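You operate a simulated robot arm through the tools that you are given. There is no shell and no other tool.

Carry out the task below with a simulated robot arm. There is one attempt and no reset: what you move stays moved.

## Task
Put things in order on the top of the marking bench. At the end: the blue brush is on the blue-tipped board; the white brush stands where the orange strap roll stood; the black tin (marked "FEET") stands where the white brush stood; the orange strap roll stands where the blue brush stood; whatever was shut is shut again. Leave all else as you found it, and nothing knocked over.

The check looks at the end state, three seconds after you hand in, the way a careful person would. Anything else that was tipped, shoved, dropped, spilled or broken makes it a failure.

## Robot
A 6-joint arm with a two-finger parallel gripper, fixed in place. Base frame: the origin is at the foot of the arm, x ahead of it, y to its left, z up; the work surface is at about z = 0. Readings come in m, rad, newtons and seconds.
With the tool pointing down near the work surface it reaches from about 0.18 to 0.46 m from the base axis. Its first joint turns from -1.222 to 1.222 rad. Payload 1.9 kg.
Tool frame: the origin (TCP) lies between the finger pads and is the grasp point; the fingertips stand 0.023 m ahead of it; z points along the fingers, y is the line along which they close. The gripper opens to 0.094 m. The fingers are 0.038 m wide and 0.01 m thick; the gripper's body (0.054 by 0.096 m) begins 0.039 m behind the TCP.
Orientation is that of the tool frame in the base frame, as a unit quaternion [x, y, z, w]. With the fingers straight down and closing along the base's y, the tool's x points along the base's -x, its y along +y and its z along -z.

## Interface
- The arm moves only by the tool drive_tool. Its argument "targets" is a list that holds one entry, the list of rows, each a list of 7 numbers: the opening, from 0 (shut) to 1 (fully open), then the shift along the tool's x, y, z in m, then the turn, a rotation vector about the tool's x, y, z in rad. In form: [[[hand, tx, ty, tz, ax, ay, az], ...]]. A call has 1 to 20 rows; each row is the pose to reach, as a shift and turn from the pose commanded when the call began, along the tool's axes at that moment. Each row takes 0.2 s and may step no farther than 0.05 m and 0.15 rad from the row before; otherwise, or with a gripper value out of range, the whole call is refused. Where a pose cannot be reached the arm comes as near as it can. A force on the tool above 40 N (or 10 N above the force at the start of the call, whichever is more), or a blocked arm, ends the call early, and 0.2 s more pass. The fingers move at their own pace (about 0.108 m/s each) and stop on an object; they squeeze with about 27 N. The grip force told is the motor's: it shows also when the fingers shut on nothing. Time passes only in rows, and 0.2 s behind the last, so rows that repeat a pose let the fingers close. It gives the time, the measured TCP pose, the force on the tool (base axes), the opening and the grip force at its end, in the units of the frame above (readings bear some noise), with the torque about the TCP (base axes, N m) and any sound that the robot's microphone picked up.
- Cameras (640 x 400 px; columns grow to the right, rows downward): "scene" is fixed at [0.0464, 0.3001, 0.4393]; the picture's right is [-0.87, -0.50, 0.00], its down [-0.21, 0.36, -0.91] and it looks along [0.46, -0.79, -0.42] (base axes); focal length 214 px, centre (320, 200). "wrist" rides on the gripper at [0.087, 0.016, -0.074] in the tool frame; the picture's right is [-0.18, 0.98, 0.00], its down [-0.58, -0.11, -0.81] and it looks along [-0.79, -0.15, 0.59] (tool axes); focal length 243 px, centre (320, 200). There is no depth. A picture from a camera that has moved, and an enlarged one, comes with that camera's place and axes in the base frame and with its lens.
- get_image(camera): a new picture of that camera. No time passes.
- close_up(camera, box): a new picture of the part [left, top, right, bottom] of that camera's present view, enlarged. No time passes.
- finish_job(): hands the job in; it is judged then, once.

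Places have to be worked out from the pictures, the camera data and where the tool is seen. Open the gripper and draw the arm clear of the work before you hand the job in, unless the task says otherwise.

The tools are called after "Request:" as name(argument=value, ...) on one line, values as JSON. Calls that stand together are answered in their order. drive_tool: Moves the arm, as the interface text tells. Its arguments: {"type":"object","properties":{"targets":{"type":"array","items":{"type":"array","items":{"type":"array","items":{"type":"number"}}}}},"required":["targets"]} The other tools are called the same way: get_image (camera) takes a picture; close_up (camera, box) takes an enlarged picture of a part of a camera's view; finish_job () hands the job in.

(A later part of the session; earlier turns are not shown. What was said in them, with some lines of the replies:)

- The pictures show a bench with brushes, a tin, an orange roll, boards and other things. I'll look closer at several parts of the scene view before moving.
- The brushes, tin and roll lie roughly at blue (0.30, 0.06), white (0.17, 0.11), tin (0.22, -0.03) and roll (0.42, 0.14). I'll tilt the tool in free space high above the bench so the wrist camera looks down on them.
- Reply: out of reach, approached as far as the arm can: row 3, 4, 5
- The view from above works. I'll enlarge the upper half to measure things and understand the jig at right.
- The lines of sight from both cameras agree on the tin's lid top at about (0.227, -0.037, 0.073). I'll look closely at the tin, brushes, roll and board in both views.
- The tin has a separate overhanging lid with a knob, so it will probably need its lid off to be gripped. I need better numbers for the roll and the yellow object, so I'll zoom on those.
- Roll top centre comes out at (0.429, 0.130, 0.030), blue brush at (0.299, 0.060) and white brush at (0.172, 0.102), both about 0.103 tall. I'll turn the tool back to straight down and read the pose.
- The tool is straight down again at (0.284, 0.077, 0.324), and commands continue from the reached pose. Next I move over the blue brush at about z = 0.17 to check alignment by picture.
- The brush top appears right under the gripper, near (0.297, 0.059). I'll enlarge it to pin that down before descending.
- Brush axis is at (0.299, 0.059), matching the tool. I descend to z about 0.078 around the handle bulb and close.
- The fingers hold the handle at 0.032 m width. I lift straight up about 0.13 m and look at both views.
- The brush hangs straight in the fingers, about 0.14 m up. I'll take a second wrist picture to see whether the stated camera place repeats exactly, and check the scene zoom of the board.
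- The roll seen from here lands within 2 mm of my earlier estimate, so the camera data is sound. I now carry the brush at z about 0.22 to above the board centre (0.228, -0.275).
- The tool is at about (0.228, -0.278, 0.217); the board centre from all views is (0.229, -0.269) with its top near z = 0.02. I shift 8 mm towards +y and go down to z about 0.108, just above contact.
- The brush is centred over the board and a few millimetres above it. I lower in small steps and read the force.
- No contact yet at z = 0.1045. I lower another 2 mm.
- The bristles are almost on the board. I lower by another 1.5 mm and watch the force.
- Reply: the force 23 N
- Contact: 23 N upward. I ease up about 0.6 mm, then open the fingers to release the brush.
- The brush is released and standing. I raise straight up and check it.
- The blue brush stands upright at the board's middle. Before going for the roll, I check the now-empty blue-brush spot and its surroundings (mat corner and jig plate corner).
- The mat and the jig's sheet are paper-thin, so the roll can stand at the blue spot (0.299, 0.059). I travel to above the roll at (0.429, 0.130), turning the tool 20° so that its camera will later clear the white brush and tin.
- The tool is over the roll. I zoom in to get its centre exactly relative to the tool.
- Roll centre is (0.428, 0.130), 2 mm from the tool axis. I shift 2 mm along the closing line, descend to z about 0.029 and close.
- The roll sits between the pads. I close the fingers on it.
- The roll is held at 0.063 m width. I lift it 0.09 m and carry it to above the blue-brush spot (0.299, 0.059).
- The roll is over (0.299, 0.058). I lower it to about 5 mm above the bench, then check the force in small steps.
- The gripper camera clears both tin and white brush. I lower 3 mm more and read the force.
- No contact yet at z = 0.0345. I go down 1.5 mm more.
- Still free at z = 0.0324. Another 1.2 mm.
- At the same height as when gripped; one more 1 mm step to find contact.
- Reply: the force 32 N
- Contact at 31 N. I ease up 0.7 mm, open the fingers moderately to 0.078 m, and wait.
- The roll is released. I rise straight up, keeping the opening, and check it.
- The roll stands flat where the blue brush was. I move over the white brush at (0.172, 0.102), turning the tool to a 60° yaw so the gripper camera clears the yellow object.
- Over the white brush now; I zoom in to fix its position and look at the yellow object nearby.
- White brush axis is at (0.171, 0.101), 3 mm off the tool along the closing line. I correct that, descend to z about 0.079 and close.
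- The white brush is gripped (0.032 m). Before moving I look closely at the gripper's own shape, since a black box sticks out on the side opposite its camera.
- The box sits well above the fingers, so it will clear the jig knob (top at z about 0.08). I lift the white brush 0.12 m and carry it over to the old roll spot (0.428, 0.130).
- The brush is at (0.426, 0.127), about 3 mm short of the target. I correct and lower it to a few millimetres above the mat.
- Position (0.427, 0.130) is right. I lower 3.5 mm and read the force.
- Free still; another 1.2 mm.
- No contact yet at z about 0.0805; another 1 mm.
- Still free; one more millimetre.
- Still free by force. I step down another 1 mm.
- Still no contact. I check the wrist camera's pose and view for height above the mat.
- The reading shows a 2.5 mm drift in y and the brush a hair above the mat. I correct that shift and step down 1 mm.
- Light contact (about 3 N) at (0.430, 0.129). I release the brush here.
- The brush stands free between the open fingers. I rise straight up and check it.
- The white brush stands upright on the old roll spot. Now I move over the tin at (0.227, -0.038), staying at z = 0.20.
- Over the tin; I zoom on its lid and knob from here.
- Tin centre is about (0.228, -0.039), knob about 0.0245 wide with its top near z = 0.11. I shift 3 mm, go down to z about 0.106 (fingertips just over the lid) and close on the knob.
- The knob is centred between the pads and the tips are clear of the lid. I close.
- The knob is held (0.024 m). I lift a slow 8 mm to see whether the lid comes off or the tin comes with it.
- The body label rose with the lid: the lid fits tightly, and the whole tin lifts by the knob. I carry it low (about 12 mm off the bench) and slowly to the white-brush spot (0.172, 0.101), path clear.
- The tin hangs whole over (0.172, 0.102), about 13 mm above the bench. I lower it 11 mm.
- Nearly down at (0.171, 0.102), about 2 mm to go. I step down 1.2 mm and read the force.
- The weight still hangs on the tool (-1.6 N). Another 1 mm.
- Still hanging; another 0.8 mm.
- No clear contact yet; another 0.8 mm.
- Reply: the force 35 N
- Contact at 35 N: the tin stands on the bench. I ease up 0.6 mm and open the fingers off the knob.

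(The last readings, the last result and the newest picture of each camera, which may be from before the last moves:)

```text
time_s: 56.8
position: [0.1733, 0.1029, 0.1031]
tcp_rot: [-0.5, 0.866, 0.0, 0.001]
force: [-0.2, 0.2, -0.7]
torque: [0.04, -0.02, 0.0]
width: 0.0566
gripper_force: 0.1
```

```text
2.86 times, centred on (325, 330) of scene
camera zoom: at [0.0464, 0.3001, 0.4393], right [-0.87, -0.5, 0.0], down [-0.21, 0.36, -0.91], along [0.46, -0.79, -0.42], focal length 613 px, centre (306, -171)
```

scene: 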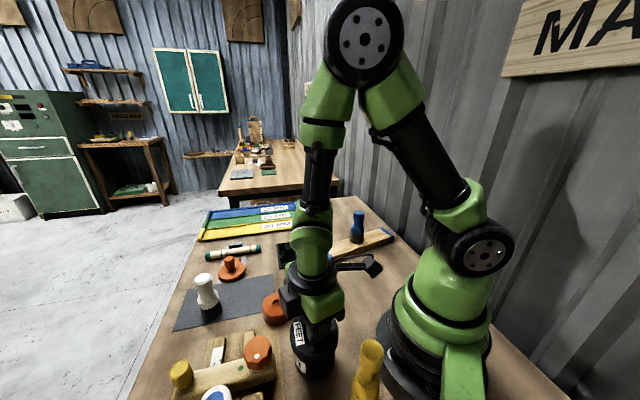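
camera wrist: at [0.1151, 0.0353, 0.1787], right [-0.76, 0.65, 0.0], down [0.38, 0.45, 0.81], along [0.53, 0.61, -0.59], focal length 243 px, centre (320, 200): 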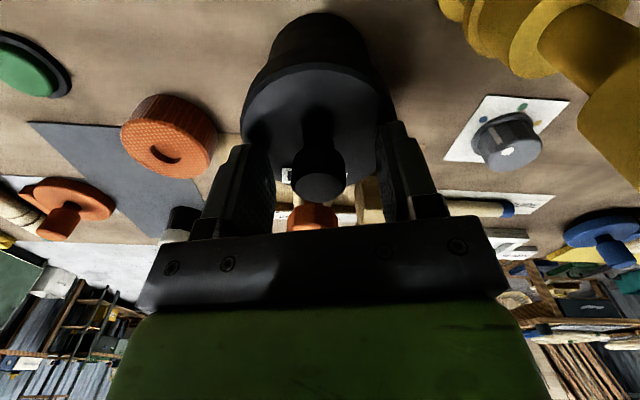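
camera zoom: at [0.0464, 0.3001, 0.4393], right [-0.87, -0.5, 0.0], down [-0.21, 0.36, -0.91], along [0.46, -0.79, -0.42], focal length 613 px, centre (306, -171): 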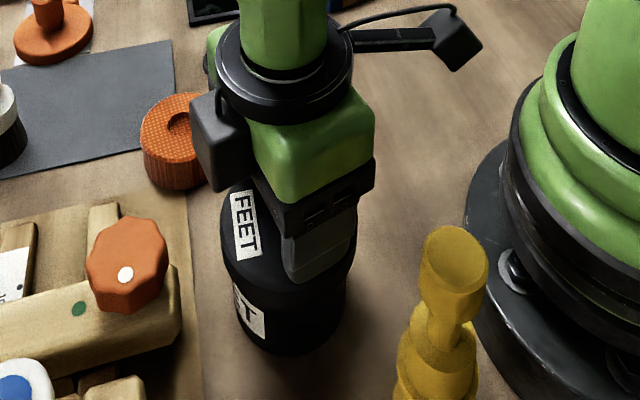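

The tin is free of the fingers and shut. I rise straight up to z about 0.25 and inspect.

Request:
drive_tool(targets=[[[0.6, 0, 0, -0.015, 0, 0, 0], [0.6, 0, 0, -0.05, 0, 0, 0], [0.6, 0, 0, -0.09, 0, 0, 0], [0.6, 0, 0, -0.13, 0, 0, 0], [0.6, 0, 0, -0.15, 0, 0, 0], [0.6, 0, 0, -0.15, 0, 0, 0]]])

Request:
get_image(camera="scene")

Request:
get_image(camera="wrist")

Request:
close_up(camera="scene", box=[270, 290, 370, 390])

```text
time_s: 58.2
position: [0.1717, 0.1008, 0.2526]
tcp_rot: [-0.5, 0.866, 0.0, 0.001]
force: [0.0, -0.3, -0.4]
torque: [0.0, 0.01, -0.01]
width: 0.0565
gripper_force: 0.0
```

```text
taken
```

scene: 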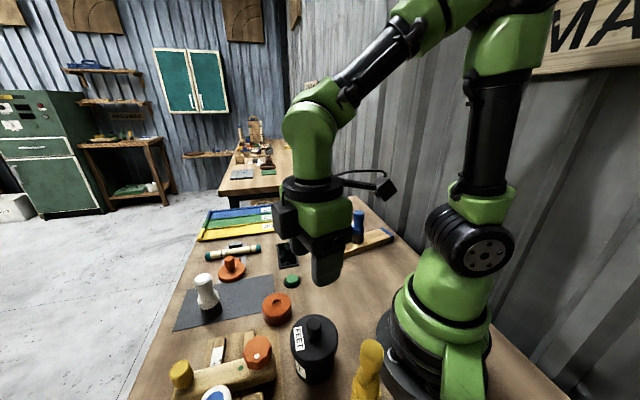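

```text
taken
camera wrist: at [0.1131, 0.0341, 0.3263], right [-0.76, 0.65, 0.0], down [0.38, 0.45, 0.81], along [0.53, 0.61, -0.59], focal length 243 px, centre (320, 200)
```

wrist: 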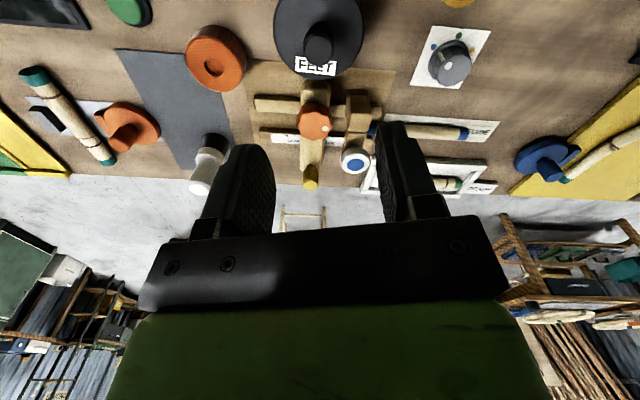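

```text
4.00 times, centred on (320, 340) of scene
camera zoom: at [0.0464, 0.3001, 0.4393], right [-0.87, -0.5, 0.0], down [-0.21, 0.36, -0.91], along [0.46, -0.79, -0.42], focal length 858 px, centre (320, -360)
```

zoom: 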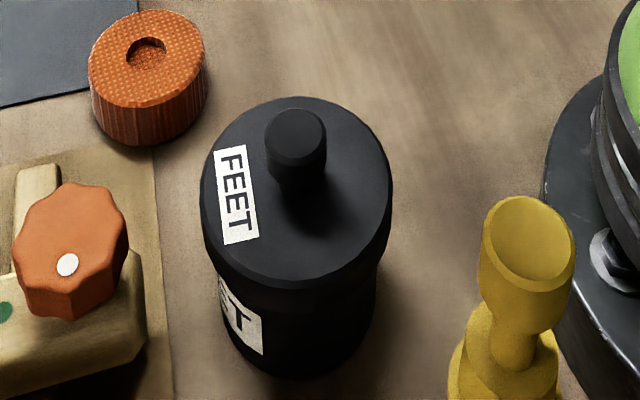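

The tin stands upright and shut at (0.173, 0.102), and the roll measures (0.298, 0.057) on the blue-brush spot. I now draw the arm clear to its starting pose, with the gripper open.

Request:
drive_tool(targets=[[[0.8, -0.0069, -0.0166, -0.0125, 0, 0, 0.131], [1, -0.0138, -0.0333, -0.025, 0, 0, 0.262], [1, -0.0207, -0.05, -0.0375, 0, 0, 0.393], [1, -0.0276, -0.0666, -0.05, 0, 0, 0.524], [1, -0.0345, -0.0833, -0.0625, 0, 0, 0.654], [1, -0.0414, -0.0999, -0.075, 0, 0, 0.785], [1, -0.0483, -0.1166, -0.0875, 0, 0, 0.916], [1, -0.0552, -0.1332, -0.1, 0, 0, 1.047], [1, -0.0552, -0.1332, -0.1, 0, 0, 1.047]]])

Request:
get_image(camera="scene")

Request:
get_image(camera="wrist")

```text
time_s: 60.2
position: [0.3162, 0.0805, 0.3515]
tcp_rot: [0.001, 1.0, 0.0, 0.0]
force: [-1.3, -0.5, 0.6]
torque: [-0.03, -0.01, 0.01]
width: 0.094
gripper_force: 0.1
```

```text
taken
```

scene: 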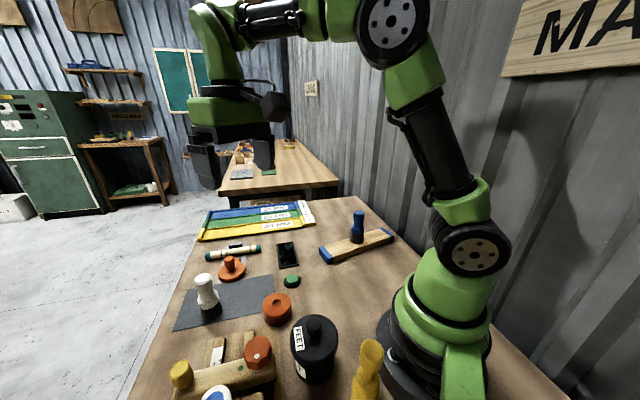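

```text
taken
camera wrist: at [0.2289, 0.0972, 0.4263], right [0.19, 0.98, 0.0], down [0.58, -0.11, 0.81], along [0.79, -0.15, -0.59], focal length 243 px, centre (320, 200)
```

wrist: 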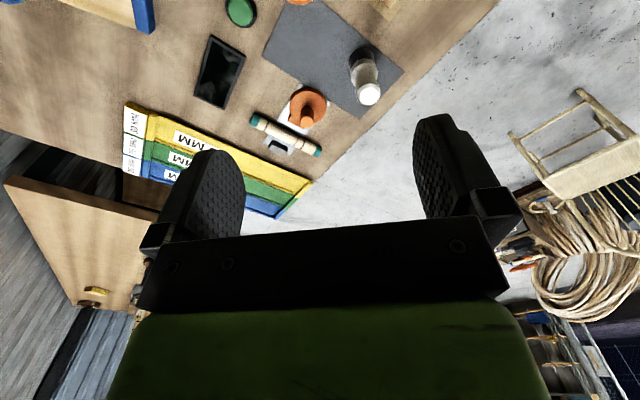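

Everything looks in order; I make a last close check of the four moved things and their neighbours.

Request:
close_up(camera="scene", box=[160, 190, 420, 352])

Request:
close_up(camera="scene", box=[280, 305, 345, 390])

Request:
close_up(camera="scene", box=[130, 270, 400, 400])

```text
2.46 times, centred on (290, 271) of scene
camera zoom: at [0.0464, 0.3001, 0.4393], right [-0.87, -0.5, 0.0], down [-0.21, 0.36, -0.91], along [0.46, -0.79, -0.42], focal length 528 px, centre (394, 25)
```

zoom: 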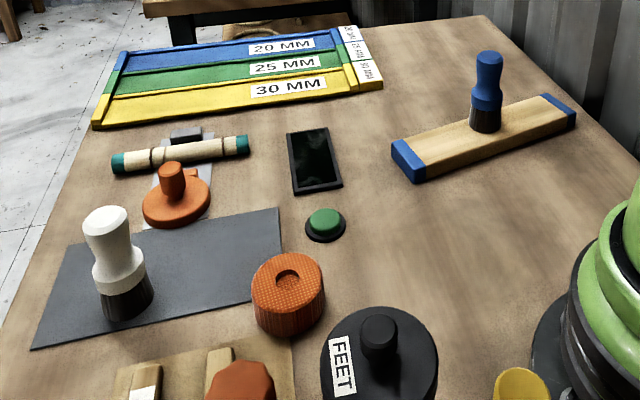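

```text
4.71 times, centred on (312, 348) of scene
camera zoom: at [0.0464, 0.3001, 0.4393], right [-0.87, -0.5, 0.0], down [-0.21, 0.36, -0.91], along [0.46, -0.79, -0.42], focal length 1009 px, centre (355, -494)
```

zoom: 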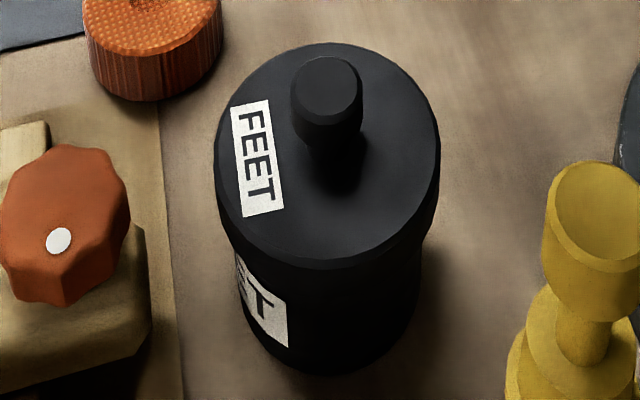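

```text
2.37 times, centred on (265, 335) of scene
camera zoom: at [0.0464, 0.3001, 0.4393], right [-0.87, -0.5, 0.0], down [-0.21, 0.36, -0.91], along [0.46, -0.79, -0.42], focal length 508 px, centre (450, -120)
```

zoom: 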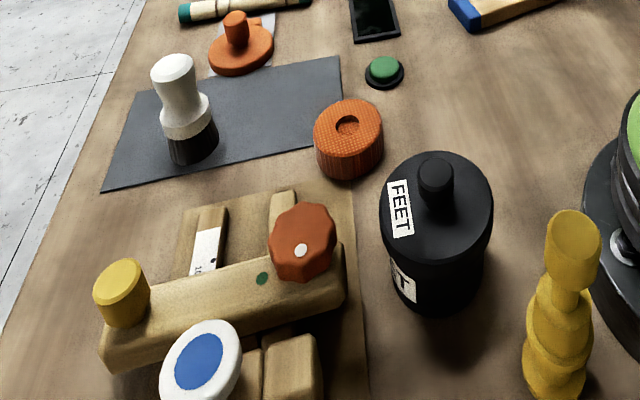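

All four things stand where they should: blue brush on the blue-tipped board, white brush on the old roll spot, roll on the blue-brush spot, and the tin, lid on, on the white-brush spot. Nothing else has moved, the gripper is open and the arm is clear, so I hand in.

Request:
finish_job()

```text
The job is handed in.
```

I moved all four things to their places on the marking bench and handed the job in; I haven't been told the result of the check.

- **Blue brush:** it stands upright near the middle of the blue-tipped board.
- **White brush:** it stands on the grey mat where the orange strap roll stood.
- **Black tin ("FEET"):** it stands where the white brush stood, with its lid on. The lid fits tightly, so I lifted the whole tin by the knob and never opened it.
- **Orange strap roll:** it lies flat where the blue brush stood. That spot lies between the grey mat's corner and the jig's base sheet, and the roll is wider than the gap. It may rest slightly on both, but it looks level.

By the camera measurements, the three spot placements are within a few millimetres of the originals. The last pictures show nothing tipped over and nothing else moved. The gripper is open and the arm is back near its starting pose.
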